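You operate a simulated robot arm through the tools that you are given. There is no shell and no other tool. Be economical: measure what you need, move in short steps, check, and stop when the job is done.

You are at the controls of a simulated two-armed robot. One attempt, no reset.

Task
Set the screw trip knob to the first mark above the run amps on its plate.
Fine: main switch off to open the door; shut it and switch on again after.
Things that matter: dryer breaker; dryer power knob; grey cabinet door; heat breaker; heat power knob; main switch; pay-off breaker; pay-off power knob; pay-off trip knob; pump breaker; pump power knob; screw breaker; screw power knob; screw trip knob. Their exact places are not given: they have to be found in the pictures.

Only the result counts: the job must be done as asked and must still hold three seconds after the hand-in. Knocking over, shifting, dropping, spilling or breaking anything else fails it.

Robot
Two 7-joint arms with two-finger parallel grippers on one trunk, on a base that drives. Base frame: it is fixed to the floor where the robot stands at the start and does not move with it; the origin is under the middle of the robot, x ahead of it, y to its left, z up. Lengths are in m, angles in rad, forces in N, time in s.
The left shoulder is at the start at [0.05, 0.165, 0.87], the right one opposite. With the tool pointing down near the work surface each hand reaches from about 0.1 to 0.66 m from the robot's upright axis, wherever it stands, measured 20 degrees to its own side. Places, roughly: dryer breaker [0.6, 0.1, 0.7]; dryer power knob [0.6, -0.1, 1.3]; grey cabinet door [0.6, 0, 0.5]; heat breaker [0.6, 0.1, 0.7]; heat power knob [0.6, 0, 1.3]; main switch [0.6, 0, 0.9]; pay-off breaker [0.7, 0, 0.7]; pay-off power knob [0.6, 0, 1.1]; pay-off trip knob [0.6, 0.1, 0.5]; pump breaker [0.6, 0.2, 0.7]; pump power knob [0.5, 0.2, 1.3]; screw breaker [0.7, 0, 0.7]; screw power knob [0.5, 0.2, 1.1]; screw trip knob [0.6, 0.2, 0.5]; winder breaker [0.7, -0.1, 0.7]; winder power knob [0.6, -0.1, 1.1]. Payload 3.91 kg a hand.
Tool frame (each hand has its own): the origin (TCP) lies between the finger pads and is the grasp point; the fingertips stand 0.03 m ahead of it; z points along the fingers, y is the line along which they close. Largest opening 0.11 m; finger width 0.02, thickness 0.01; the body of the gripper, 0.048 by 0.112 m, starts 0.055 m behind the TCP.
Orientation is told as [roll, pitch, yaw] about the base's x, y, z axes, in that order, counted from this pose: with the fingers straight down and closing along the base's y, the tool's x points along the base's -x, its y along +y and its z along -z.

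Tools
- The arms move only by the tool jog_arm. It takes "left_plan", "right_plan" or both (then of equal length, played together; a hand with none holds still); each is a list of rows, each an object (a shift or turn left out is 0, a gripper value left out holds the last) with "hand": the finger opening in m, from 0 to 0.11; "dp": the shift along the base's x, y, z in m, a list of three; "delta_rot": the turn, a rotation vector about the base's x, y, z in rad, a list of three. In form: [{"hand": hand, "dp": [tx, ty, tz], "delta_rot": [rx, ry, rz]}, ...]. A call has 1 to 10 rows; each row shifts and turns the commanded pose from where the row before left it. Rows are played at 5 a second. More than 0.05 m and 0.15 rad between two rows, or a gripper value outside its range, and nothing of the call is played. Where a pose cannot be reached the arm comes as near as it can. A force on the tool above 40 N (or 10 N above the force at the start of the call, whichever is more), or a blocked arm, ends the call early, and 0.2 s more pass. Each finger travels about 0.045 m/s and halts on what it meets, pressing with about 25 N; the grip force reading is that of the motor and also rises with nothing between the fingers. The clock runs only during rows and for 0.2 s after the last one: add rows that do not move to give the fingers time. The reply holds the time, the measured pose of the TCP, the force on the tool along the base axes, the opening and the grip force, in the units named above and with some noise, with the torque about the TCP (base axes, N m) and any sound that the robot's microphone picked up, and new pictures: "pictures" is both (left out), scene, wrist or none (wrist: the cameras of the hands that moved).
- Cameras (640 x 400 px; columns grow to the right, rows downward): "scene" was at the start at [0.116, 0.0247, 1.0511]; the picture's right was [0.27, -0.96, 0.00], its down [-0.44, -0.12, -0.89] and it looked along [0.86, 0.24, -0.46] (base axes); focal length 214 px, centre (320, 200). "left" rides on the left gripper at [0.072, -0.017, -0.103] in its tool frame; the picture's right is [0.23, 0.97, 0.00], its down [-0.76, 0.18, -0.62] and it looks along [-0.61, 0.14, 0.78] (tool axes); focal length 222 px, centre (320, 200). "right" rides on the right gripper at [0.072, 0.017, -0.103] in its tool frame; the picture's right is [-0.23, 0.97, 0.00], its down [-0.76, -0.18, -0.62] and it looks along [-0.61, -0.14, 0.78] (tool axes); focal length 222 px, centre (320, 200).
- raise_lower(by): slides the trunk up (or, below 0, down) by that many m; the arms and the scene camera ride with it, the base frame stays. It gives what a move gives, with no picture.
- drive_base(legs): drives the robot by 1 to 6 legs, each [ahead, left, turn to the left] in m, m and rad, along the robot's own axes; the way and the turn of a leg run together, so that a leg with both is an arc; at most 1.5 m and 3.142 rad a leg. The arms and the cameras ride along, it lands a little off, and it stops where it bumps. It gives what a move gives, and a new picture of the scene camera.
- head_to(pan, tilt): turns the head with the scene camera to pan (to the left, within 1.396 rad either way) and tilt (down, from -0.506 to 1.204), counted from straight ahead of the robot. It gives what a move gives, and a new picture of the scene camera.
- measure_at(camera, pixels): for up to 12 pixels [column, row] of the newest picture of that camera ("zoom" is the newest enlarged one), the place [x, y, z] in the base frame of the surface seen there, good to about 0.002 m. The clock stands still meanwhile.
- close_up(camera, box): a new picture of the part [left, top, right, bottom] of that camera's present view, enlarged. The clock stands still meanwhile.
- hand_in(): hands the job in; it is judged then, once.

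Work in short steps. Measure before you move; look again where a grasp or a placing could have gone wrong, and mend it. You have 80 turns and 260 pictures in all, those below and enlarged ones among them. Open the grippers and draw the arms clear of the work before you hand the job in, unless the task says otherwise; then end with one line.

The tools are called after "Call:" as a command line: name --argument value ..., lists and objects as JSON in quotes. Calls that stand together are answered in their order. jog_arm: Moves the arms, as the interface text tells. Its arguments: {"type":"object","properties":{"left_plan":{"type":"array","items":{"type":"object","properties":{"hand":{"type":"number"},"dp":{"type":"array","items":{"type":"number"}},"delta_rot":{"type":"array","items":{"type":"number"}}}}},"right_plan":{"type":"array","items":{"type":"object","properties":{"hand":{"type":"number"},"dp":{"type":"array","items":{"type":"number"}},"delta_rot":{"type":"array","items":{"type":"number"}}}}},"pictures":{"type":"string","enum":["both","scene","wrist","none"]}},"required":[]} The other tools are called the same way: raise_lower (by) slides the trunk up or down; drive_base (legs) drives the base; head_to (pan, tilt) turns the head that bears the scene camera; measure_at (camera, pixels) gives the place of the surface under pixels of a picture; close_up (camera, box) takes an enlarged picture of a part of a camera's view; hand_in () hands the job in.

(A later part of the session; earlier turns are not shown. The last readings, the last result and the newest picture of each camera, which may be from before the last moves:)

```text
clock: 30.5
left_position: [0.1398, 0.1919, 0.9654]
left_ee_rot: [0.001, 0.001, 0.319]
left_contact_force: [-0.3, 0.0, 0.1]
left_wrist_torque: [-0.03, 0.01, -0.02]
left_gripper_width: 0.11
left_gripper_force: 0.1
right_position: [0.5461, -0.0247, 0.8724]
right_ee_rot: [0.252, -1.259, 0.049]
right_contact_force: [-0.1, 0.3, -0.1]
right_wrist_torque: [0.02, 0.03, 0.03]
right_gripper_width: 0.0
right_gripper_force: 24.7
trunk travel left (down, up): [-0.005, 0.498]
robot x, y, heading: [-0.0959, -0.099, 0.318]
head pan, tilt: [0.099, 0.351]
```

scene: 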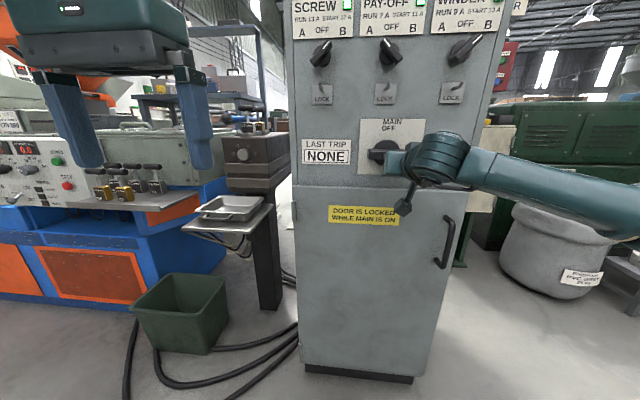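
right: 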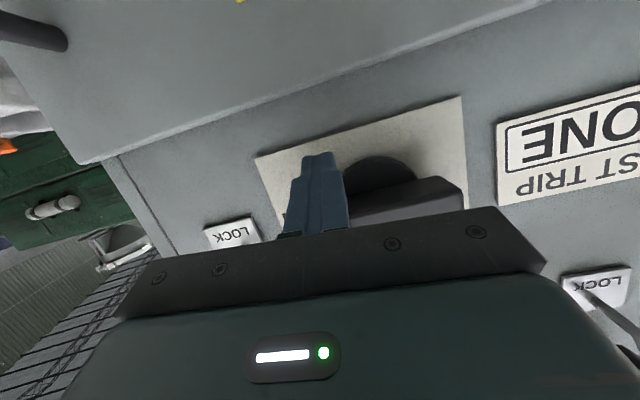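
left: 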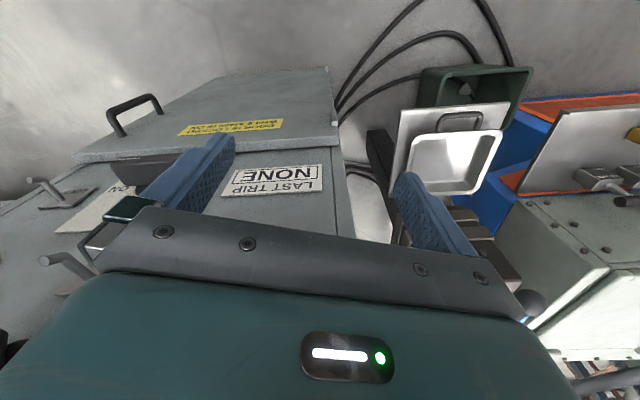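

Fingers lie under the handle's right end. Now I sweep them along the arc up and left, turning the main to OFF.

Call:
jog_arm --right_plan '[{"dp": [0, 0, 0.016]}, {"dp": [0.0013, -0.0041, 0.0144]}, {"dp": [-0.0005, 0.0014, 0.0149]}, {"dp": [-0.0022, 0.0069, 0.0132]}, {"dp": [-0.0035, 0.0111, 0.0095]}, {"dp": [-0.0019, 0.0059, 0.0026]}, {}]' --pictures "both"

```text
clock: 31.8
left_position: [0.142, 0.1906, 0.9654]
left_ee_rot: [-0.001, 0.002, 0.315]
left_contact_force: [-0.1, -0.3, -0.2]
left_wrist_torque: [-0.02, 0.02, 0.0]
left_gripper_width: 0.1099
left_gripper_force: 0.0
right_position: [0.5466, -0.0178, 0.9385]
right_ee_rot: [0.236, -1.245, 0.036]
right_contact_force: [-3.2, -9.5, -2.9]
right_wrist_torque: [-0.04, -0.01, 0.04]
right_gripper_width: 0.0
right_gripper_force: 25.3
trunk travel left (down, up): [-0.005, 0.498]
robot x, y, heading: [-0.0959, -0.0973, 0.307]
head pan, tilt: [0.099, 0.351]
stopped in row 6 (right hand): the force on the tool passed its limit at 44 N (the readings are from after the stop); the commanded pose is now the measured one
```

scene: 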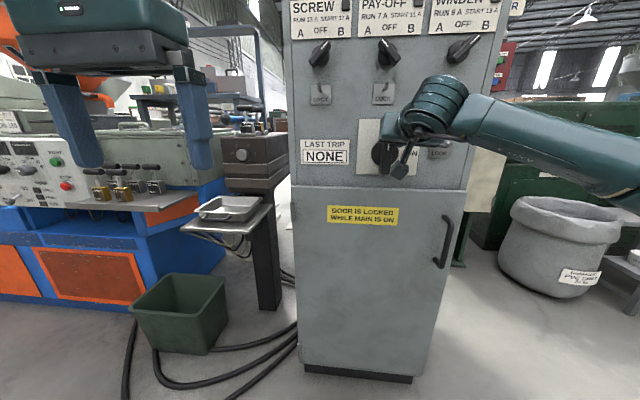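
right: 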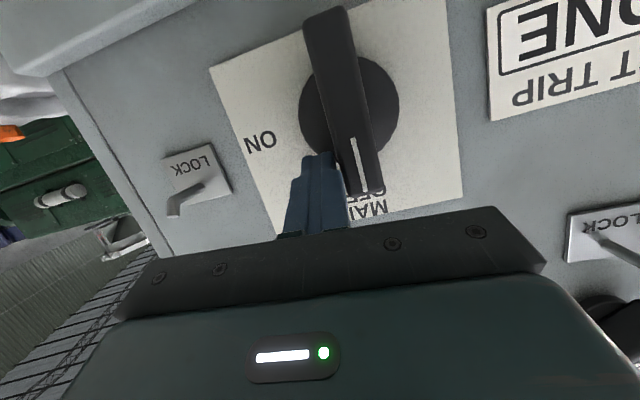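

The handle is vertical at OFF and reached its stop. I back the hand off along the normal and check the lamps.

Call:
jog_arm --right_plan '[{"dp": [-0.005, -0.009, 0]}, {"dp": [-0.04, -0.0126, 0]}, {"dp": [-0.045, -0.014, 0]}, {"dp": [-0.02, -0.04, 0]}, {"dp": [-0.02, -0.04, 0]}]' --pictures "none"

Call:
head_to --pan 0.0 --tilt 0.0

```text
clock: 33.0
left_position: [0.1416, 0.1915, 0.9641]
left_ee_rot: [0.0, 0.001, 0.316]
left_contact_force: [0.7, 0.6, 0.2]
left_wrist_torque: [-0.02, 0.02, 0.02]
left_gripper_width: 0.1102
left_gripper_force: 0.0
right_position: [0.4138, -0.1333, 0.9352]
right_ee_rot: [0.233, -1.248, 0.042]
right_contact_force: [-0.2, 0.9, -0.6]
right_wrist_torque: [-0.02, 0.02, -0.03]
right_gripper_width: 0.0
right_gripper_force: 25.1
trunk travel left (down, up): [-0.005, 0.498]
robot x, y, heading: [-0.096, -0.0982, 0.316]
head pan, tilt: [0.099, 0.351]
```

```text
clock: 33.8
left_position: [0.1419, 0.1919, 0.9643]
left_ee_rot: [0.002, 0.001, 0.316]
left_contact_force: [-0.3, 0.6, -0.9]
left_wrist_torque: [-0.02, -0.01, 0.02]
left_gripper_width: 0.1098
left_gripper_force: 0.1
right_position: [0.4152, -0.1318, 0.9363]
right_ee_rot: [0.235, -1.248, 0.041]
right_contact_force: [-1.1, 0.2, -0.5]
right_wrist_torque: [0.03, 0.01, 0.02]
right_gripper_width: 0.0002
right_gripper_force: 24.9
trunk travel left (down, up): [-0.005, 0.498]
robot x, y, heading: [-0.0959, -0.0989, 0.315]
head pan, tilt: [0.0, 0.0]
```

scene: 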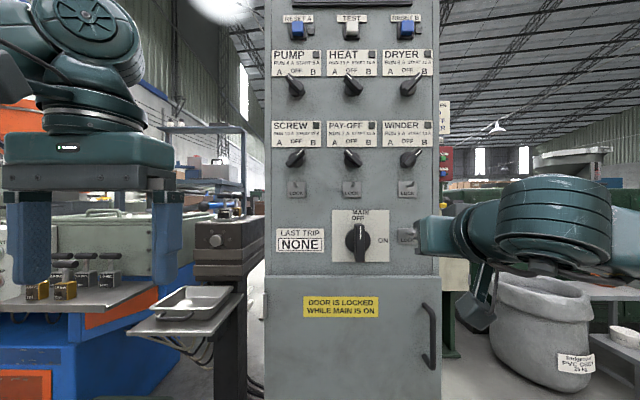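

Lamps are off and the main reads OFF. Next I move the base 0.15 m to the right to be clear of the door's swing, and look at the handle.

Call:
drive_base --legs '[[0, -0.15, 0]]'

Call:
head_to --pan 0.0 --tilt 0.45

```text
clock: 35.8
left_position: [0.189, 0.0467, 0.9651]
left_ee_rot: [-0.001, 0.001, 0.313]
left_contact_force: [0.2, -0.9, 0.2]
left_wrist_torque: [0.01, 0.03, 0.03]
left_gripper_width: 0.11
left_gripper_force: 0.1
right_position: [0.4623, -0.2767, 0.9349]
right_ee_rot: [0.234, -1.247, 0.039]
right_contact_force: [0.9, -0.2, 0.2]
right_wrist_torque: [0.0, 0.0, 0.01]
right_gripper_width: 0.0
right_gripper_force: 24.8
trunk travel left (down, up): [-0.005, 0.498]
robot x, y, heading: [-0.0468, -0.2421, 0.314]
head pan, tilt: [0.0, 0.0]
```

scene: 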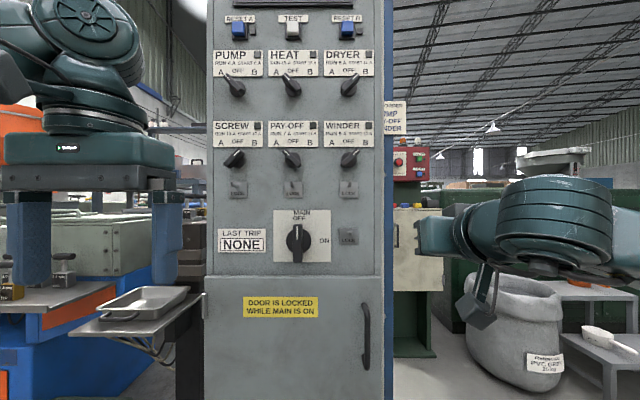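

```text
clock: 36.7
left_position: [0.1883, 0.0466, 0.964]
left_ee_rot: [0.0, 0.001, 0.315]
left_contact_force: [0.4, -0.3, 0.5]
left_wrist_torque: [-0.01, 0.03, -0.04]
left_gripper_width: 0.1099
left_gripper_force: 0.1
right_position: [0.4623, -0.2767, 0.9353]
right_ee_rot: [0.237, -1.248, 0.039]
right_contact_force: [0.3, -0.2, 0.1]
right_wrist_torque: [0.02, 0.02, 0.01]
right_gripper_width: 0.0003
right_gripper_force: 25.2
trunk travel left (down, up): [-0.005, 0.498]
robot x, y, heading: [-0.0509, -0.2408, 0.312]
head pan, tilt: [0.0, 0.45]
```

scene: 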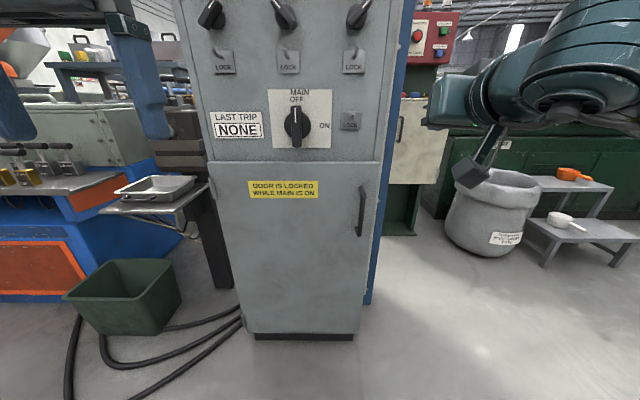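

Handle bar is at about (361,210). I measure it and the door edges.

Call:
measure_at --camera "scene" --pixels '[[362, 195], [361, 205], [360, 215], [358, 230], [345, 215], [375, 200], [375, 163], [212, 163], [212, 200], [330, 330], [370, 175]]'

Call:
close_up --camera "scene" --box '[300, 150, 420, 250]'

```text
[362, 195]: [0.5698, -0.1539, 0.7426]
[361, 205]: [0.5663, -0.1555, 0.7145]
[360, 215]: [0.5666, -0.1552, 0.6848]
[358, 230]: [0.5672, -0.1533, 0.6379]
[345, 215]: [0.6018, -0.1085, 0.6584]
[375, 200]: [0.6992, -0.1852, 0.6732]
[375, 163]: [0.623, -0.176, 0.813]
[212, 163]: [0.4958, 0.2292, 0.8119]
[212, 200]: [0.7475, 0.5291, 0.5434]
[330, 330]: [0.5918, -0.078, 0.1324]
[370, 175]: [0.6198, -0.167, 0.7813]
```

```text
4.00 times, centred on (360, 200) of scene
```

zoom: 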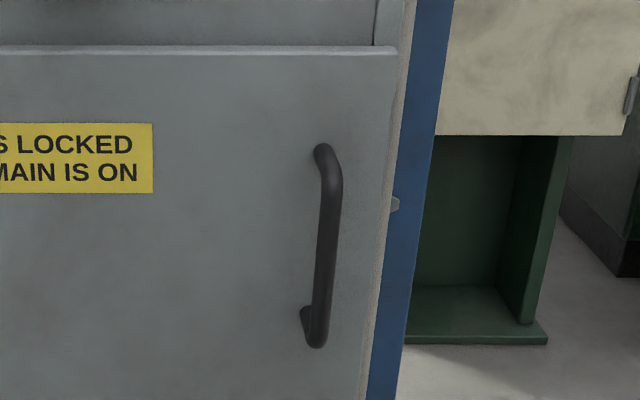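

I pitch the right hand further down, open it, and bring it above-in-front of the bar.

Call:
jog_arm --right_plan '[{"hand": 0.06, "dp": [0.0, 0.02, -0.03], "delta_rot": [-0.045, 0.142, 0]}, {"dp": [0.008, 0.02, -0.035], "delta_rot": [-0.045, 0.142, 0]}, {"dp": [0.01, 0.021, -0.036], "delta_rot": [-0.045, 0.142, 0]}, {"dp": [0.015, 0.021, -0.036]}, {"dp": [0.015, 0.021, -0.036]}, {}]' --pictures "both"

```text
clock: 38.1
left_position: [0.1892, 0.0471, 0.9653]
left_ee_rot: [0.0, 0.0, 0.315]
left_contact_force: [0.0, 0.0, -0.6]
left_wrist_torque: [-0.01, 0.0, 0.01]
left_gripper_width: 0.1101
left_gripper_force: 0.0
right_position: [0.5109, -0.1749, 0.7619]
right_ee_rot: [0.07, -0.808, 0.186]
right_contact_force: [-0.5, 0.1, 0.7]
right_wrist_torque: [0.01, -0.01, 0.01]
right_gripper_width: 0.0599
right_gripper_force: 0.0
trunk travel left (down, up): [-0.005, 0.498]
robot x, y, heading: [-0.0474, -0.2414, 0.309]
head pan, tilt: [0.0, 0.45]
```

scene: 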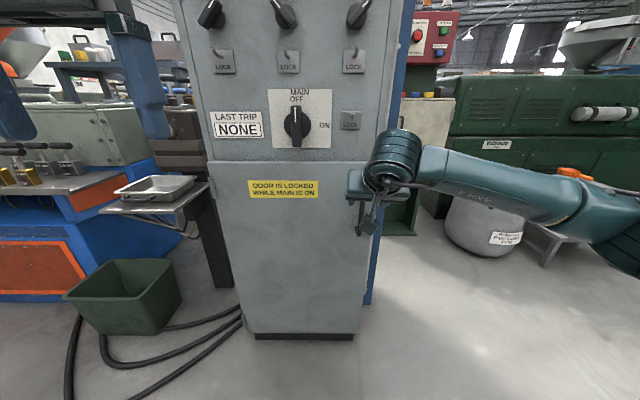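
right: 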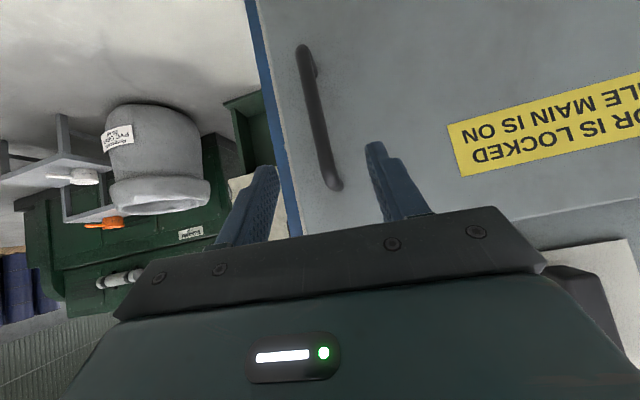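

The bar is between the fingers' line of approach. I advance onto it and close.

Call:
jog_arm --right_plan '[{"dp": [0.02, 0.007, -0.021]}, {"dp": [0.02, 0.007, -0.021]}, {"dp": [0.02, 0.007, -0.021]}, {"hand": 0.0}, {}, {}, {}]' --pictures "both"

```text
clock: 39.7
left_position: [0.1898, 0.0454, 0.9649]
left_ee_rot: [0.0, 0.0, 0.314]
left_contact_force: [0.3, 1.5, -0.5]
left_wrist_torque: [-0.01, -0.01, 0.01]
left_gripper_width: 0.1099
left_gripper_force: 0.1
right_position: [0.5727, -0.1561, 0.6984]
right_ee_rot: [0.064, -0.808, 0.185]
right_contact_force: [-0.3, -11.6, 0.2]
right_wrist_torque: [-1.2, 0.08, -0.17]
right_gripper_width: 0.0146
right_gripper_force: 44.6
trunk travel left (down, up): [-0.005, 0.498]
robot x, y, heading: [-0.0485, -0.244, 0.314]
head pan, tilt: [0.0, 0.45]
```

scene: 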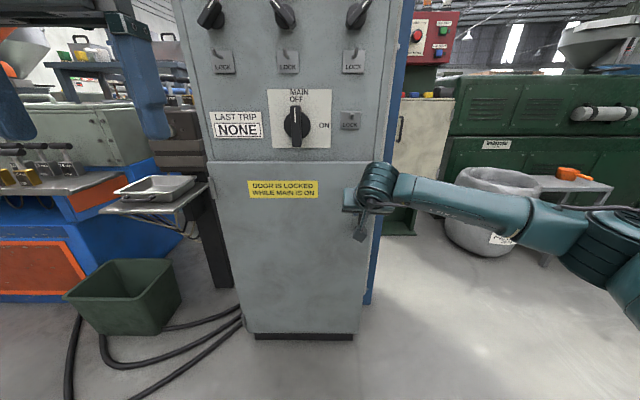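
right: 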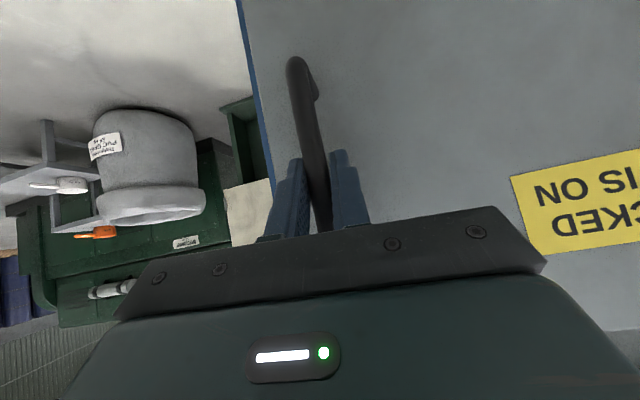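

Bar gripped (0.0146 m). I pull the door along its arc about the hinge at (0.496, 0.229), first 0.3 rad.

Call:
jog_arm --right_plan '[{"dp": [-0.0194, -0.0029, 0], "delta_rot": [0, 0, -0.025]}, {"dp": [-0.0194, -0.0029, 0], "delta_rot": [0, 0, -0.025]}, {"dp": [-0.0196, -0.001, 0], "delta_rot": [0, 0, -0.025]}, {"dp": [-0.0196, -0.0008, 0], "delta_rot": [0, 0, -0.025]}, {"dp": [-0.0196, 0.001, 0], "delta_rot": [0, 0, -0.025]}, {"dp": [-0.0195, 0.0011, 0], "delta_rot": [0, 0, -0.025]}]' --pictures "scene"

```text
clock: 41.1
left_position: [0.1885, 0.0461, 0.9648]
left_ee_rot: [0.002, 0.0, 0.313]
left_contact_force: [-0.5, 0.1, -0.8]
left_wrist_torque: [0.01, 0.0, 0.0]
left_gripper_width: 0.1101
left_gripper_force: 0.1
right_position: [0.4508, -0.1613, 0.699]
right_ee_rot: [0.065, -0.808, 0.036]
right_contact_force: [-4.0, -27.5, 8.5]
right_wrist_torque: [-1.49, 0.81, -0.11]
right_gripper_width: 0.0146
right_gripper_force: 45.2
trunk travel left (down, up): [-0.005, 0.498]
robot x, y, heading: [-0.0467, -0.2399, 0.309]
head pan, tilt: [0.0, 0.45]
```

scene: 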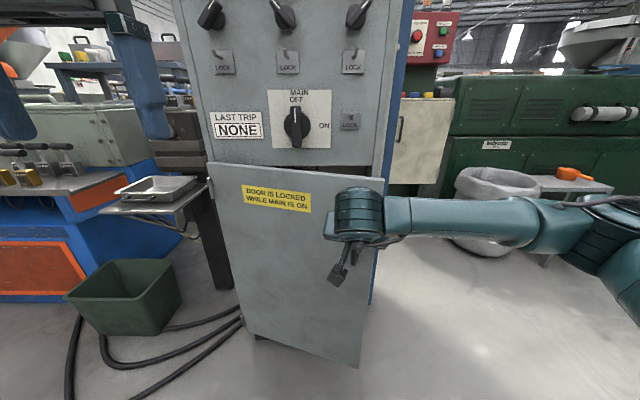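

The door opens well. I continue 0.3 rad more, easing the sideways pull a little.

Call:
jog_arm --right_plan '[{"dp": [-0.0194, 0.0, 0], "delta_rot": [0, 0, -0.025]}, {"dp": [-0.0194, 0.001, 0], "delta_rot": [0, 0, -0.025]}, {"dp": [-0.019, 0.0035, 0], "delta_rot": [0, 0, -0.025]}, {"dp": [-0.019, 0.0045, 0], "delta_rot": [0, 0, -0.025]}, {"dp": [-0.0185, 0.006, 0], "delta_rot": [0, 0, -0.025]}, {"dp": [-0.0184, 0.0065, 0], "delta_rot": [0, 0, -0.025]}]' --pictures "scene"

```text
clock: 42.3
left_position: [0.1893, 0.0501, 0.9646]
left_ee_rot: [-0.002, 0.001, 0.316]
left_contact_force: [0.4, -0.1, -0.2]
left_wrist_torque: [-0.02, -0.01, -0.04]
left_gripper_width: 0.1097
left_gripper_force: 0.0
right_position: [0.3633, -0.1415, 0.6993]
right_ee_rot: [0.081, -0.805, -0.071]
right_contact_force: [3.2, 10.2, -4.9]
right_wrist_torque: [-1.25, -0.12, 0.27]
right_gripper_width: 0.0149
right_gripper_force: 44.6
trunk travel left (down, up): [-0.005, 0.498]
robot x, y, heading: [-0.0497, -0.2389, 0.313]
head pan, tilt: [0.0, 0.45]
stopped in row 5 (right hand): the force on the tool passed its limit at 41 N (the readings are from after the stop); the commanded pose is now the measured one
```

scene: 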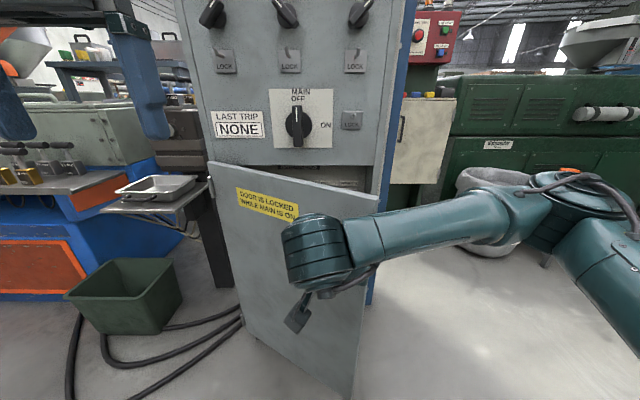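

Door is about 0.5 rad open. Refit hinge at (0.49, 0.218); continue on the corrected arc 0.25 rad.

Call:
jog_arm --right_plan '[{"dp": [-0.018, 0.0063, 0], "delta_rot": [0, 0, -0.03]}, {"dp": [-0.0176, 0.0072, 0], "delta_rot": [0, 0, -0.03]}, {"dp": [-0.0172, 0.0081, 0], "delta_rot": [0, 0, -0.03]}, {"dp": [-0.0168, 0.009, 0], "delta_rot": [0, 0, -0.03]}, {"dp": [-0.0163, 0.0098, 0], "delta_rot": [0, 0, -0.03]}]' --pictures "both"

```text
clock: 43.5
left_position: [0.1897, 0.0482, 0.964]
left_ee_rot: [-0.001, 0.003, 0.315]
left_contact_force: [-0.2, -0.1, -0.9]
left_wrist_torque: [0.0, -0.01, 0.0]
left_gripper_width: 0.1101
left_gripper_force: 0.0
right_position: [0.2786, -0.1004, 0.699]
right_ee_rot: [0.086, -0.806, -0.23]
right_contact_force: [14.1, 21.6, -3.9]
right_wrist_torque: [-1.11, 0.97, 0.22]
right_gripper_width: 0.0149
right_gripper_force: 44.8
trunk travel left (down, up): [-0.005, 0.498]
robot x, y, heading: [-0.0491, -0.2427, 0.313]
head pan, tilt: [0.0, 0.45]
```

scene: 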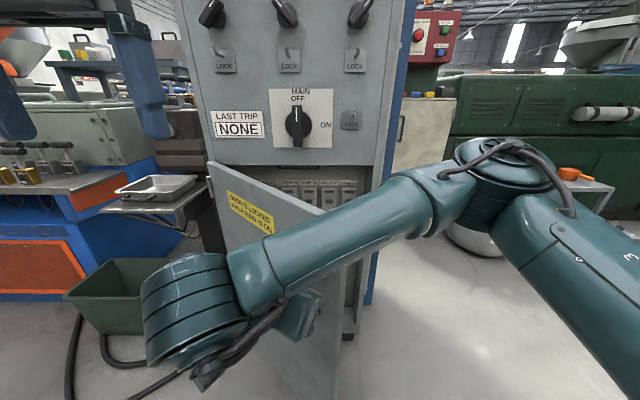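
right: 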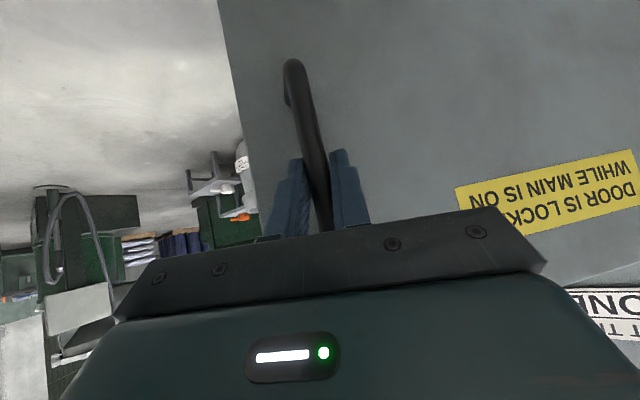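

The door is ~0.78 rad open and breaker row is visible. I release the bar, back the right hand away and move it to the right side; the left hand will push the door further from inside.

Call:
jog_arm --right_plan '[{"hand": 0.06}, {"hand": 0.06}, {"dp": [-0.03, 0.006, 0.03]}, {"dp": [-0.03, 0.006, 0.03]}, {"dp": [-0.01, -0.03, 0.03]}, {"dp": [0, -0.045, 0.02]}, {"dp": [0, -0.045, 0.02]}, {"dp": [0, -0.045, 0.01]}, {"dp": [0, -0.045, 0.0]}, {"dp": [0, -0.04, 0]}]' --pictures "scene"

```text
clock: 45.4
left_position: [0.1879, 0.0476, 0.9635]
left_ee_rot: [0.001, -0.001, 0.316]
left_contact_force: [0.6, 0.7, 0.2]
left_wrist_torque: [0.0, 0.0, 0.03]
left_gripper_width: 0.1101
left_gripper_force: 0.1
right_position: [0.2271, -0.2881, 0.8196]
right_ee_rot: [-0.047, -0.791, -0.271]
right_contact_force: [0.5, 1.0, 0.2]
right_wrist_torque: [-0.03, 0.02, 0.02]
right_gripper_width: 0.0601
right_gripper_force: 0.0
trunk travel left (down, up): [-0.005, 0.498]
robot x, y, heading: [-0.0515, -0.242, 0.312]
head pan, tilt: [0.0, 0.45]
stopped in row 9 (right hand): the force on the tool passed its limit at 130 N (the readings are from after the stop); the commanded pose is now the measured one
```

scene: 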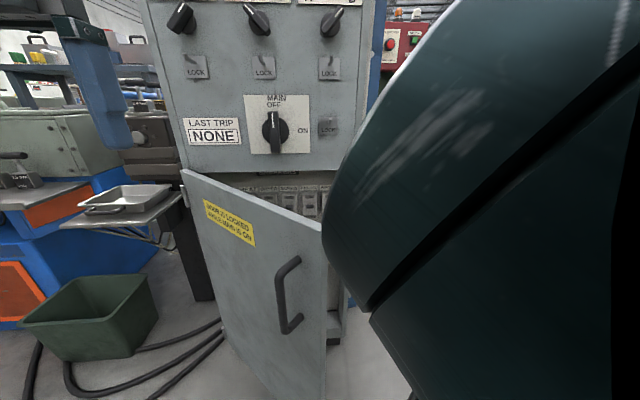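

The right elbow came too near the head. I move the right hand forward and right, away from the head.

Call:
jog_arm --right_plan '[{"dp": [0.02, 0.01, -0.02]}, {"dp": [0.04, -0.01, -0.01]}, {"dp": [0.045, -0.02, 0]}, {"dp": [0.04, -0.03, 0]}]' --pictures "scene"

```text
clock: 46.4
left_position: [0.1881, 0.0469, 0.9635]
left_ee_rot: [0.0, -0.001, 0.315]
left_contact_force: [-0.5, 0.5, -0.6]
left_wrist_torque: [-0.03, -0.01, 0.0]
left_gripper_width: 0.1099
left_gripper_force: 0.1
right_position: [0.372, -0.3381, 0.793]
right_ee_rot: [-0.03, -0.799, -0.273]
right_contact_force: [-0.1, -0.3, -0.4]
right_wrist_torque: [0.01, 0.04, 0.01]
right_gripper_width: 0.0601
right_gripper_force: 0.0
trunk travel left (down, up): [-0.005, 0.498]
robot x, y, heading: [-0.0479, -0.2429, 0.316]
head pan, tilt: [0.0, 0.45]
```

scene: 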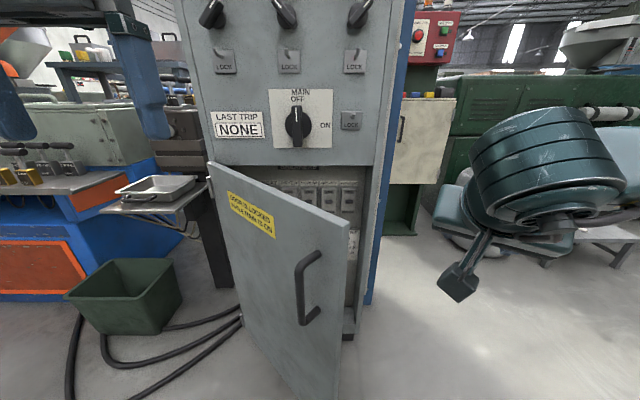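

Now the left hand, fingers closed and pointing down, goes over the door top to the inside point (0.38,-0.065), then lowers so only the fingers are below the door's top edge.

Call:
jog_arm --left_plan '[{"hand": 0.0, "dp": [0.0384, -0.0224, 0]}, {"dp": [0.0384, -0.0224, 0]}, {"dp": [0.0384, -0.0224, 0]}, {"dp": [0.0384, -0.0224, 0]}, {"dp": [0.0384, -0.0224, 0]}, {"dp": [0, 0, -0.045]}, {"dp": [0, 0, -0.045]}, {"dp": [0, 0, -0.045]}, {"dp": [0, 0, -0.045]}, {"dp": [0, 0, -0.018]}]' --pictures "both"

```text
clock: 48.4
left_position: [0.3843, -0.0646, 0.8155]
left_ee_rot: [-0.012, -0.011, 0.317]
left_contact_force: [-0.3, 0.0, 6.9]
left_wrist_torque: [0.1, 0.1, -0.01]
left_gripper_width: 0.0
left_gripper_force: 25.5
right_position: [0.3714, -0.3387, 0.7917]
right_ee_rot: [-0.027, -0.795, -0.273]
right_contact_force: [-0.7, 0.8, -0.2]
right_wrist_torque: [0.0, 0.0, 0.0]
right_gripper_width: 0.0598
right_gripper_force: 0.0
trunk travel left (down, up): [-0.005, 0.498]
robot x, y, heading: [-0.0496, -0.2424, 0.315]
head pan, tilt: [0.0, 0.45]
stopped in row 9 (left hand): the force on the tool passed its limit at 68 N (the readings are from after the stop); the commanded pose is now the measured one
```

scene: 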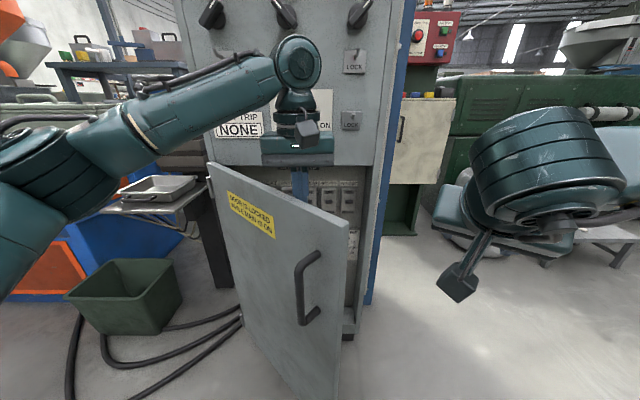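
left: 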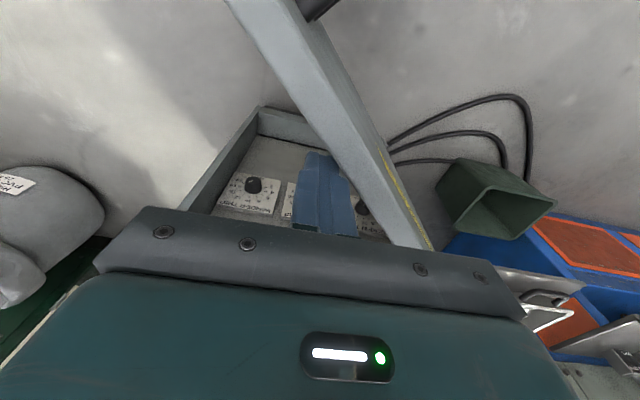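

Something stopped the lowering at 0.8155. I measure the door's top edge and the finger positions.

Call:
measure_at --camera "scene" --pixels '[[346, 222], [340, 226], [300, 203], [296, 208], [260, 185], [222, 168], [300, 180], [299, 192], [345, 240]]'

Call:
close_up --camera "scene" --box '[230, 110, 390, 230]'

```text
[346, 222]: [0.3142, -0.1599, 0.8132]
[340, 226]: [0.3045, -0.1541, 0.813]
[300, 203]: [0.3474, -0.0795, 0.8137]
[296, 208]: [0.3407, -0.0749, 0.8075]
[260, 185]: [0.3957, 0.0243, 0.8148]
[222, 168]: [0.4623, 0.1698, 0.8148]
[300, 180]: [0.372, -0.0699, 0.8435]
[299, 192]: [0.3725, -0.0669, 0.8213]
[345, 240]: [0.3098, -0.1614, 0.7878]
```

```text
3.33 times, centred on (310, 170) of scene
```

zoom: 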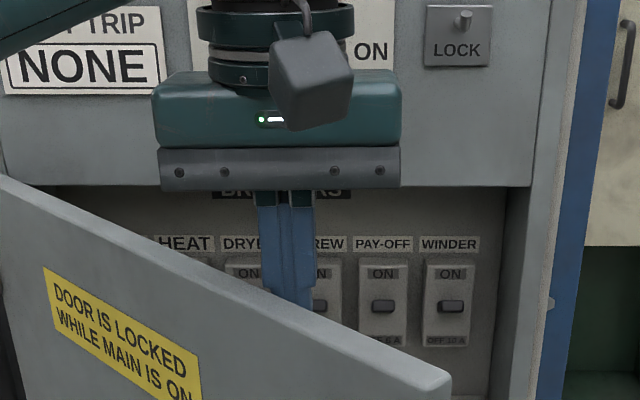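

The finger sits on the door's top edge (door swung back slightly). I lift, move 0.05 m further inside and lower again.

Call:
jog_arm --left_plan '[{"dp": [0, 0, 0.02]}, {"dp": [0.025, -0.015, 0.01]}, {"dp": [0.025, -0.015, 0]}, {"dp": [0, 0, -0.03]}, {"dp": [0, 0, -0.03]}, {"dp": [0, 0, -0.023]}]' --pictures "scene"

```text
clock: 49.8
left_position: [0.435, -0.0944, 0.7639]
left_ee_rot: [-0.01, -0.011, 0.317]
left_contact_force: [-0.3, -0.2, -0.4]
left_wrist_torque: [-0.01, 0.03, -0.01]
left_gripper_width: 0.0
left_gripper_force: 25.4
right_position: [0.3722, -0.3389, 0.792]
right_ee_rot: [-0.031, -0.795, -0.273]
right_contact_force: [-0.3, -0.2, -0.1]
right_wrist_torque: [0.0, 0.02, -0.01]
right_gripper_width: 0.0602
right_gripper_force: 0.1
trunk travel left (down, up): [-0.005, 0.498]
robot x, y, heading: [-0.0494, -0.2397, 0.317]
head pan, tilt: [0.0, 0.45]
```

scene: 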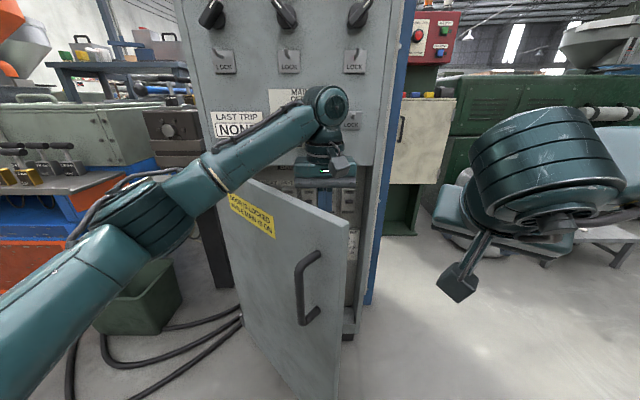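

The finger is inside the door opening. I sweep it along the arc about the hinge to push the door open.

Call:
jog_arm --left_plan '[{"dp": [-0.0437, 0.01, 0.012]}, {"dp": [-0.0419, 0.0161, 0]}, {"dp": [-0.0392, 0.0219, 0]}, {"dp": [-0.0357, 0.027, 0]}, {"dp": [-0.0315, 0.0316, 0]}, {"dp": [-0.0268, 0.0357, 0]}]' --pictures "scene"

```text
clock: 50.7
left_position: [0.3001, -0.0404, 0.7744]
left_ee_rot: [-0.04, -0.025, 0.327]
left_contact_force: [16.6, -6.7, 0.1]
left_wrist_torque: [0.25, 0.73, -0.02]
left_gripper_width: 0.0002
left_gripper_force: 24.7
right_position: [0.3717, -0.341, 0.7911]
right_ee_rot: [-0.026, -0.793, -0.276]
right_contact_force: [-0.7, -0.3, -0.2]
right_wrist_torque: [0.0, 0.0, -0.02]
right_gripper_width: 0.0601
right_gripper_force: 0.0
trunk travel left (down, up): [-0.005, 0.498]
robot x, y, heading: [-0.0481, -0.2439, 0.312]
head pan, tilt: [0.0, 0.45]
stopped in row 4 (left hand): the force on the tool passed its limit at 109 N (the readings are from after the stop); the commanded pose is now the measured one
```

scene: 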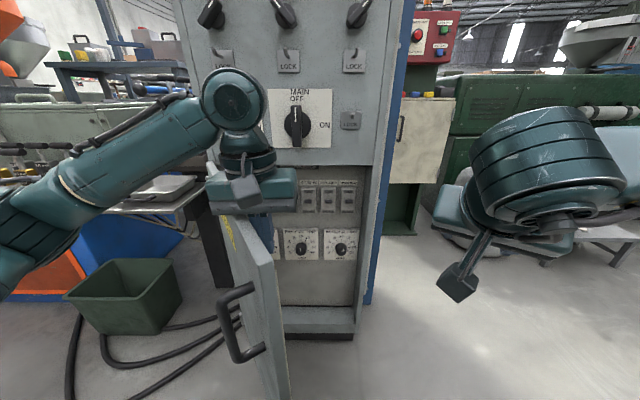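

The door swings freely; that was an inertial bump. I continue more slowly.

Call:
jog_arm --left_plan '[{"dp": [-0.0176, 0.0133, 0]}, {"dp": [-0.0168, 0.0148, 0]}, {"dp": [-0.0158, 0.0159, 0]}, {"dp": [-0.0146, 0.017, 0]}, {"dp": [-0.0133, 0.0178, 0]}, {"dp": [-0.0122, 0.019, 0]}, {"dp": [-0.0107, 0.0196, 0]}, {"dp": [-0.0093, 0.0203, 0]}, {"dp": [-0.0079, 0.0209, 0]}, {"dp": [-0.0065, 0.0214, 0]}]' --pictures "scene"

```text
clock: 51.0
left_position: [0.3002, -0.0396, 0.7742]
left_ee_rot: [-0.054, -0.032, 0.331]
left_contact_force: [17.8, -6.6, -0.3]
left_wrist_torque: [0.27, 0.71, -0.07]
left_gripper_width: 0.0001
left_gripper_force: 25.6
right_position: [0.3732, -0.3409, 0.7919]
right_ee_rot: [-0.028, -0.794, -0.274]
right_contact_force: [0.6, 0.8, -0.4]
right_wrist_torque: [-0.02, 0.04, 0.03]
right_gripper_width: 0.0599
right_gripper_force: 0.1
trunk travel left (down, up): [-0.005, 0.498]
robot x, y, heading: [-0.0519, -0.2407, 0.313]
head pan, tilt: [0.0, 0.45]
stopped in row 1 (left hand): the force on the tool passed its limit at 65 N (the readings are from after the stop); the commanded pose is now the measured one
```

scene: 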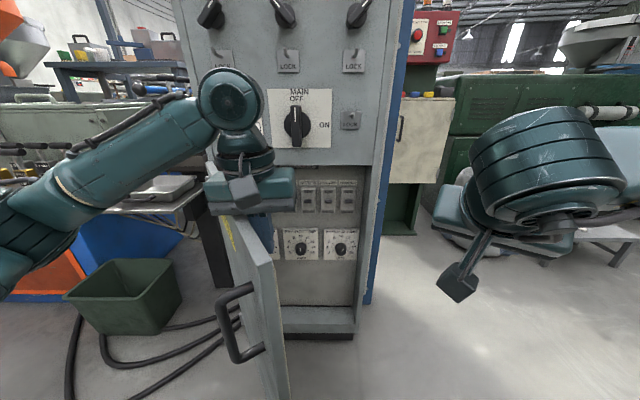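

The door resists now. I measure the door edge and look for what it touches.

Call:
measure_at --camera "scene" --pixels '[[274, 262], [264, 264], [285, 380], [240, 222], [252, 240], [245, 285], [225, 340], [262, 350]]'

Call:
head_to --pan 0.2 --tilt 0.95

```text
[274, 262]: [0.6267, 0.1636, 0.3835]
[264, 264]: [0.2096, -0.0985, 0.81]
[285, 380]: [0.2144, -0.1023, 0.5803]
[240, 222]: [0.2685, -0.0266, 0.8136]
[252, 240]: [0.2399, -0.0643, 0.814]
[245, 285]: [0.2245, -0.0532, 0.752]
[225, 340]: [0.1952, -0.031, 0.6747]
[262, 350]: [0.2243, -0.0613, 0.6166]
```

```text
clock: 51.9
left_position: [0.2994, -0.0398, 0.7745]
left_ee_rot: [-0.052, -0.034, 0.325]
left_contact_force: [26.5, -13.6, -1.7]
left_wrist_torque: [0.5, 1.08, -0.06]
left_gripper_width: 0.0
left_gripper_force: 25.4
right_position: [0.3725, -0.3408, 0.7916]
right_ee_rot: [-0.027, -0.793, -0.276]
right_contact_force: [0.0, 0.0, 0.0]
right_wrist_torque: [0.01, 0.02, 0.01]
right_gripper_width: 0.06
right_gripper_force: 0.1
trunk travel left (down, up): [-0.005, 0.498]
robot x, y, heading: [-0.0493, -0.2406, 0.312]
head pan, tilt: [0.201, 0.949]
```

scene: 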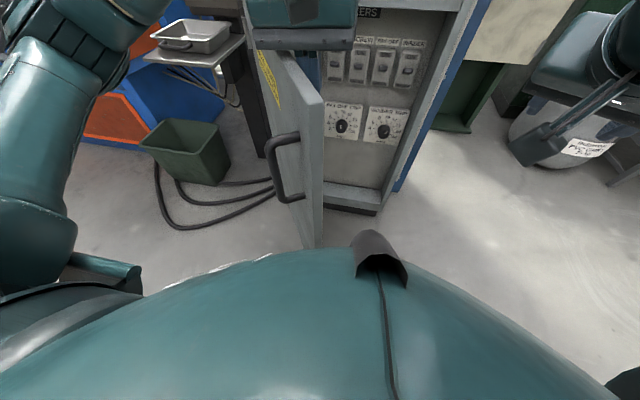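

The door edge is touching the robot's own base. I ease the finger off the door, then back the base away 0.15 m.

Call:
jog_arm --left_plan '[{"dp": [0.03, -0.02, 0]}, {"dp": [0.04, -0.03, 0]}, {"dp": [0.04, -0.03, 0]}, {"dp": [0.04, -0.01, 0]}]' --pictures "none"

Call:
drive_base --legs '[[-0.15, 0, 0]]'

```text
clock: 52.9
left_position: [0.4476, -0.1307, 0.7739]
left_ee_rot: [-0.051, -0.033, 0.329]
left_contact_force: [1.0, 0.1, -0.2]
left_wrist_torque: [-0.04, -0.02, -0.02]
left_gripper_width: 0.0002
left_gripper_force: 24.6
right_position: [0.3703, -0.3402, 0.7919]
right_ee_rot: [-0.028, -0.797, -0.276]
right_contact_force: [-0.6, 0.6, -0.4]
right_wrist_torque: [0.0, 0.04, 0.0]
right_gripper_width: 0.0602
right_gripper_force: 0.1
trunk travel left (down, up): [-0.005, 0.498]
robot x, y, heading: [-0.0505, -0.2443, 0.316]
head pan, tilt: [0.201, 0.949]
```

```text
clock: 54.3
left_position: [0.3323, -0.1659, 0.7747]
left_ee_rot: [-0.056, -0.037, 0.328]
left_contact_force: [0.7, 0.4, -0.4]
left_wrist_torque: [0.0, 0.0, 0.0]
left_gripper_width: 0.0001
left_gripper_force: 25.0
right_position: [0.256, -0.3745, 0.7927]
right_ee_rot: [-0.025, -0.798, -0.274]
right_contact_force: [-0.1, 0.8, 0.1]
right_wrist_torque: [-0.01, -0.01, 0.03]
right_gripper_width: 0.06
right_gripper_force: 0.0
trunk travel left (down, up): [-0.005, 0.498]
robot x, y, heading: [-0.1628, -0.282, 0.315]
head pan, tilt: [0.201, 0.949]
stopped in leg 1: the robot was blocked; the commanded pose is now the measured one
```

scene: 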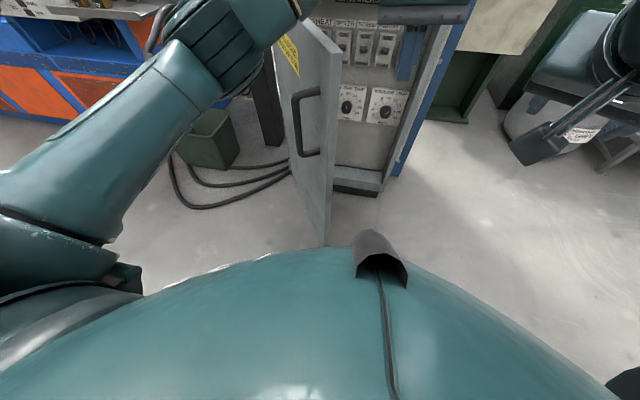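

The drive stopped early; I measure where the door is relative to the left finger.

Call:
measure_at --camera "scene" --pixels '[[336, 55], [330, 48], [310, 25], [328, 235], [407, 70]]'

Call:
head_to --pan 0.2 --tilt 0.5

```text
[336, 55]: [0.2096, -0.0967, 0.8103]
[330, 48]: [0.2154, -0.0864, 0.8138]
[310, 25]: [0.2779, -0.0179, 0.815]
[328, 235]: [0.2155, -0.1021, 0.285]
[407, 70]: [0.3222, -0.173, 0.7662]
```

```text
clock: 55.2
left_position: [0.3321, -0.1666, 0.7746]
left_ee_rot: [-0.053, -0.037, 0.327]
left_contact_force: [0.1, 0.3, -0.2]
left_wrist_torque: [-0.02, 0.02, 0.03]
left_gripper_width: 0.0
left_gripper_force: 24.7
right_position: [0.2574, -0.375, 0.7919]
right_ee_rot: [-0.026, -0.798, -0.275]
right_contact_force: [0.9, -0.7, 0.5]
right_wrist_torque: [0.02, 0.02, 0.0]
right_gripper_width: 0.0599
right_gripper_force: 0.1
trunk travel left (down, up): [-0.005, 0.498]
robot x, y, heading: [-0.1657, -0.2784, 0.317]
head pan, tilt: [0.201, 0.499]
```

scene: 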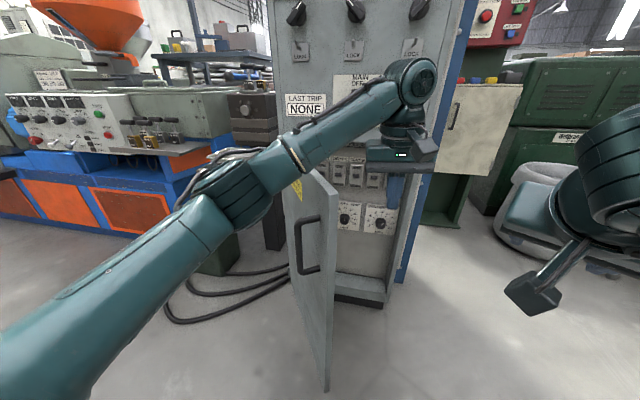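

The robot is clear of the door now. I bring the left finger back to the door's inner face and push on gently.

Call:
jog_arm --left_plan '[{"dp": [0.01, 0.048, 0]}, {"dp": [0.01, 0.048, 0]}, {"dp": [-0.0284, 0.0148, 0]}, {"dp": [-0.0267, 0.0175, 0]}, {"dp": [-0.0177, 0.0138, 0]}, {"dp": [-0.0166, 0.015, 0]}, {"dp": [-0.0155, 0.0161, 0]}, {"dp": [-0.0143, 0.0172, 0]}, {"dp": [-0.0132, 0.0181, 0]}, {"dp": [-0.0119, 0.0191, 0]}]' --pictures "scene"

```text
clock: 57.4
left_position: [0.2098, 0.0603, 0.7748]
left_ee_rot: [-0.052, -0.036, 0.328]
left_contact_force: [0.4, -0.5, -0.4]
left_wrist_torque: [0.0, 0.04, 0.02]
left_gripper_width: 0.0002
left_gripper_force: 24.8
right_position: [0.2569, -0.3746, 0.7923]
right_ee_rot: [-0.026, -0.798, -0.273]
right_contact_force: [-0.2, -0.1, 0.0]
right_wrist_torque: [0.01, 0.0, 0.0]
right_gripper_width: 0.0597
right_gripper_force: 0.1
trunk travel left (down, up): [-0.005, 0.498]
robot x, y, heading: [-0.1624, -0.2771, 0.314]
head pan, tilt: [0.201, 0.499]
```

scene: 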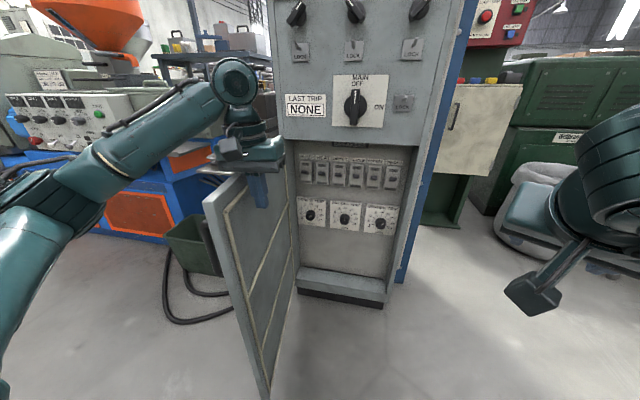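

The door is now wide open and the three trip knobs show at (311,215), (346,220), (380,224). I enlarge and measure, including the green crate near the door.

Call:
close_up --camera "scene" --box '[285, 140, 415, 240]'

Call:
close_up --camera "scene" --box '[290, 190, 360, 235]'

Call:
measure_at --camera "scene" --pixels '[[306, 230], [311, 215], [346, 219], [380, 224], [200, 240], [215, 265], [238, 250], [216, 195], [225, 230], [300, 198], [324, 202], [300, 160]]'

```text
4.00 times, centred on (350, 190) of scene
```

zoom: 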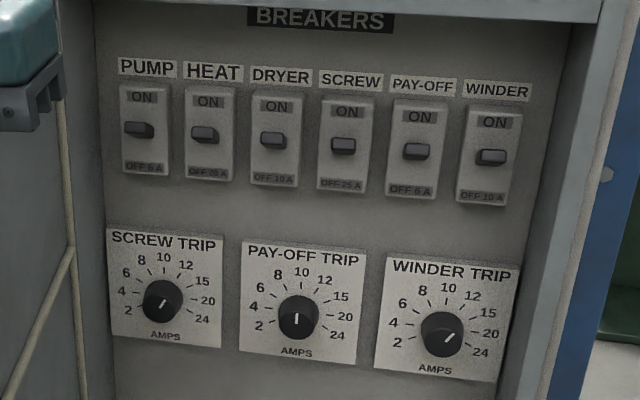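

```text
8.89 times, centred on (325, 212) of scene
```

zoom: 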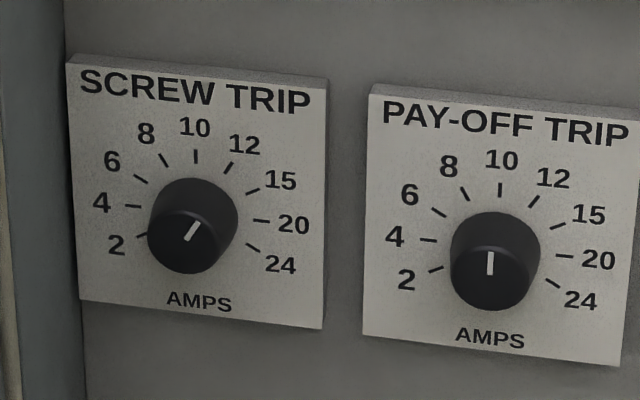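

```text
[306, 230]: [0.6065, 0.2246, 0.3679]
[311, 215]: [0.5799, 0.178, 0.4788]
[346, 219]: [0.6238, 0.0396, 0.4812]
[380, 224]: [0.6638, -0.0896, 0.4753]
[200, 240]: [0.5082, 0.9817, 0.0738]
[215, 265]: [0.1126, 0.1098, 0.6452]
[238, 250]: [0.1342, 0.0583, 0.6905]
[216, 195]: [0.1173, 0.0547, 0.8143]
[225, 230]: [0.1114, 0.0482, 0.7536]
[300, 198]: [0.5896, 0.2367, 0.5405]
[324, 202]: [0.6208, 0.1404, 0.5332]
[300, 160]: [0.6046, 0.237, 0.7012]
```

Scale: 10 is at top, 30° per mark; the screw pointer is at 12 and must go to 15 (first above 13), i.e. 30° clockwise. I push the door further open first so the hand has room.

Call:
jog_arm --left_plan '[{"dp": [-0.0107, 0.0196, 0]}, {"dp": [-0.0092, 0.0204, 0]}, {"dp": [-0.0078, 0.0209, 0]}, {"dp": [-0.0064, 0.0215, 0]}, {"dp": [-0.0047, 0.0219, 0]}, {"dp": [-0.0033, 0.0222, 0]}, {"dp": [-0.0017, 0.0223, 0]}, {"dp": [0, 0.0224, 0]}]' --pictures "scene"

```text
clock: 59.2
left_position: [0.1657, 0.232, 0.7759]
left_ee_rot: [-0.053, -0.036, 0.327]
left_contact_force: [-0.1, -0.6, 0.6]
left_wrist_torque: [0.0, -0.03, 0.0]
left_gripper_width: 0.0001
left_gripper_force: 25.2
right_position: [0.2567, -0.3764, 0.7928]
right_ee_rot: [-0.027, -0.799, -0.276]
right_contact_force: [-0.1, -0.8, -0.4]
right_wrist_torque: [0.0, 0.0, 0.02]
right_gripper_width: 0.0601
right_gripper_force: 0.0
trunk travel left (down, up): [-0.005, 0.498]
robot x, y, heading: [-0.1624, -0.2787, 0.312]
head pan, tilt: [0.201, 0.499]
```

scene: 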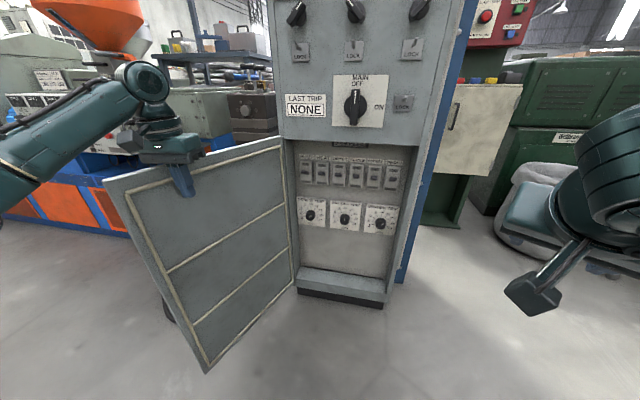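

The door is ~115° open. I withdraw the left hand from it, raise it, and pitch it up toward the panel for the knob.

Call:
jog_arm --left_plan '[{"dp": [0.0, -0.045, 0.0]}, {"dp": [0, -0.045, 0.02]}, {"dp": [0, -0.04, 0.03]}, {"dp": [0, -0.03, 0.035], "delta_rot": [0.041, -0.131, 0]}, {"dp": [0, -0.03, 0.035], "delta_rot": [0.041, -0.131, 0]}, {"dp": [0, -0.02, 0.03], "delta_rot": [0.041, -0.131, 0]}, {"dp": [0, -0.02, 0], "delta_rot": [0.041, -0.131, 0]}, {"hand": 0.07, "delta_rot": [0.041, -0.131, 0]}, {"delta_rot": [0.041, -0.131, 0]}, {}]' --pictures "scene"

```text
clock: 61.4
left_position: [0.1635, 0.0022, 0.9244]
left_ee_rot: [-0.085, -0.863, 0.344]
left_contact_force: [0.0, 0.0, -0.4]
left_wrist_torque: [0.01, 0.04, 0.02]
left_gripper_width: 0.0688
left_gripper_force: 0.1
right_position: [0.2579, -0.3754, 0.7936]
right_ee_rot: [-0.025, -0.798, -0.273]
right_contact_force: [0.1, -0.1, -0.2]
right_wrist_torque: [0.0, 0.02, 0.0]
right_gripper_width: 0.0598
right_gripper_force: 0.2
trunk travel left (down, up): [-0.005, 0.498]
robot x, y, heading: [-0.1635, -0.2734, 0.313]
head pan, tilt: [0.201, 0.499]
```

scene: 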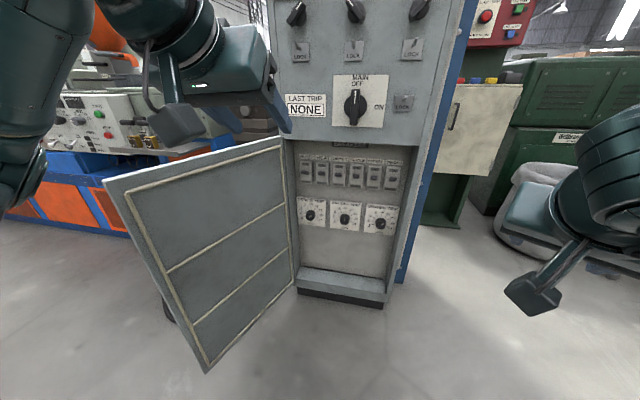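

Now I drive toward the cabinet so the screw trip knob is about 0.6 m ahead and 0.15 m left.

Call:
drive_base --legs '[[0.247, 0.061, 0]]'

Call:
head_to --pan 0.15 --tilt 0.75

```text
clock: 63.2
left_position: [0.3761, 0.1313, 0.9326]
left_ee_rot: [-0.071, -0.872, 0.334]
left_contact_force: [0.6, 0.0, 0.6]
left_wrist_torque: [-0.01, 0.0, 0.03]
left_gripper_width: 0.0698
left_gripper_force: 0.0
right_position: [0.4725, -0.2449, 0.7951]
right_ee_rot: [-0.013, -0.798, -0.28]
right_contact_force: [1.0, 0.0, 0.6]
right_wrist_torque: [0.02, -0.02, 0.01]
right_gripper_width: 0.06
right_gripper_force: 0.0
trunk travel left (down, up): [-0.005, 0.498]
robot x, y, heading: [0.0537, -0.1468, 0.32]
head pan, tilt: [0.201, 0.499]
```

scene: 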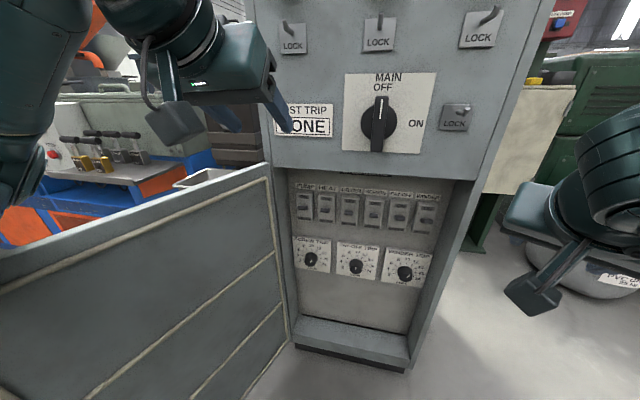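

```text
clock: 64.0
left_position: [0.3752, 0.1302, 0.9327]
left_ee_rot: [-0.068, -0.877, 0.334]
left_contact_force: [-0.7, 0.5, 0.1]
left_wrist_torque: [0.01, 0.0, 0.04]
left_gripper_width: 0.0701
left_gripper_force: 0.1
right_position: [0.4714, -0.2447, 0.7934]
right_ee_rot: [-0.013, -0.798, -0.281]
right_contact_force: [-0.9, -0.6, 0.2]
right_wrist_torque: [0.0, 0.02, 0.0]
right_gripper_width: 0.0601
right_gripper_force: 0.0
trunk travel left (down, up): [-0.005, 0.498]
robot x, y, heading: [0.0554, -0.1435, 0.318]
head pan, tilt: [0.15, 0.75]
```

scene: 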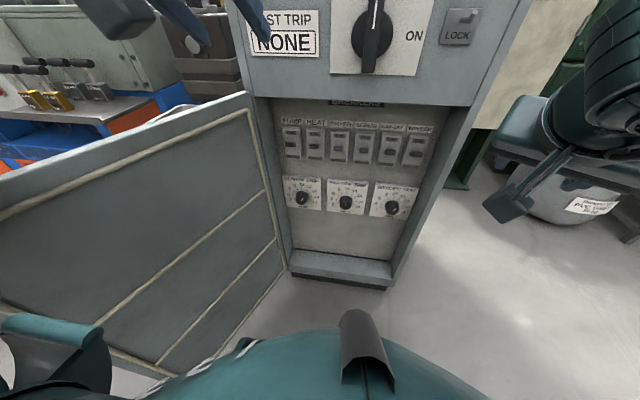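

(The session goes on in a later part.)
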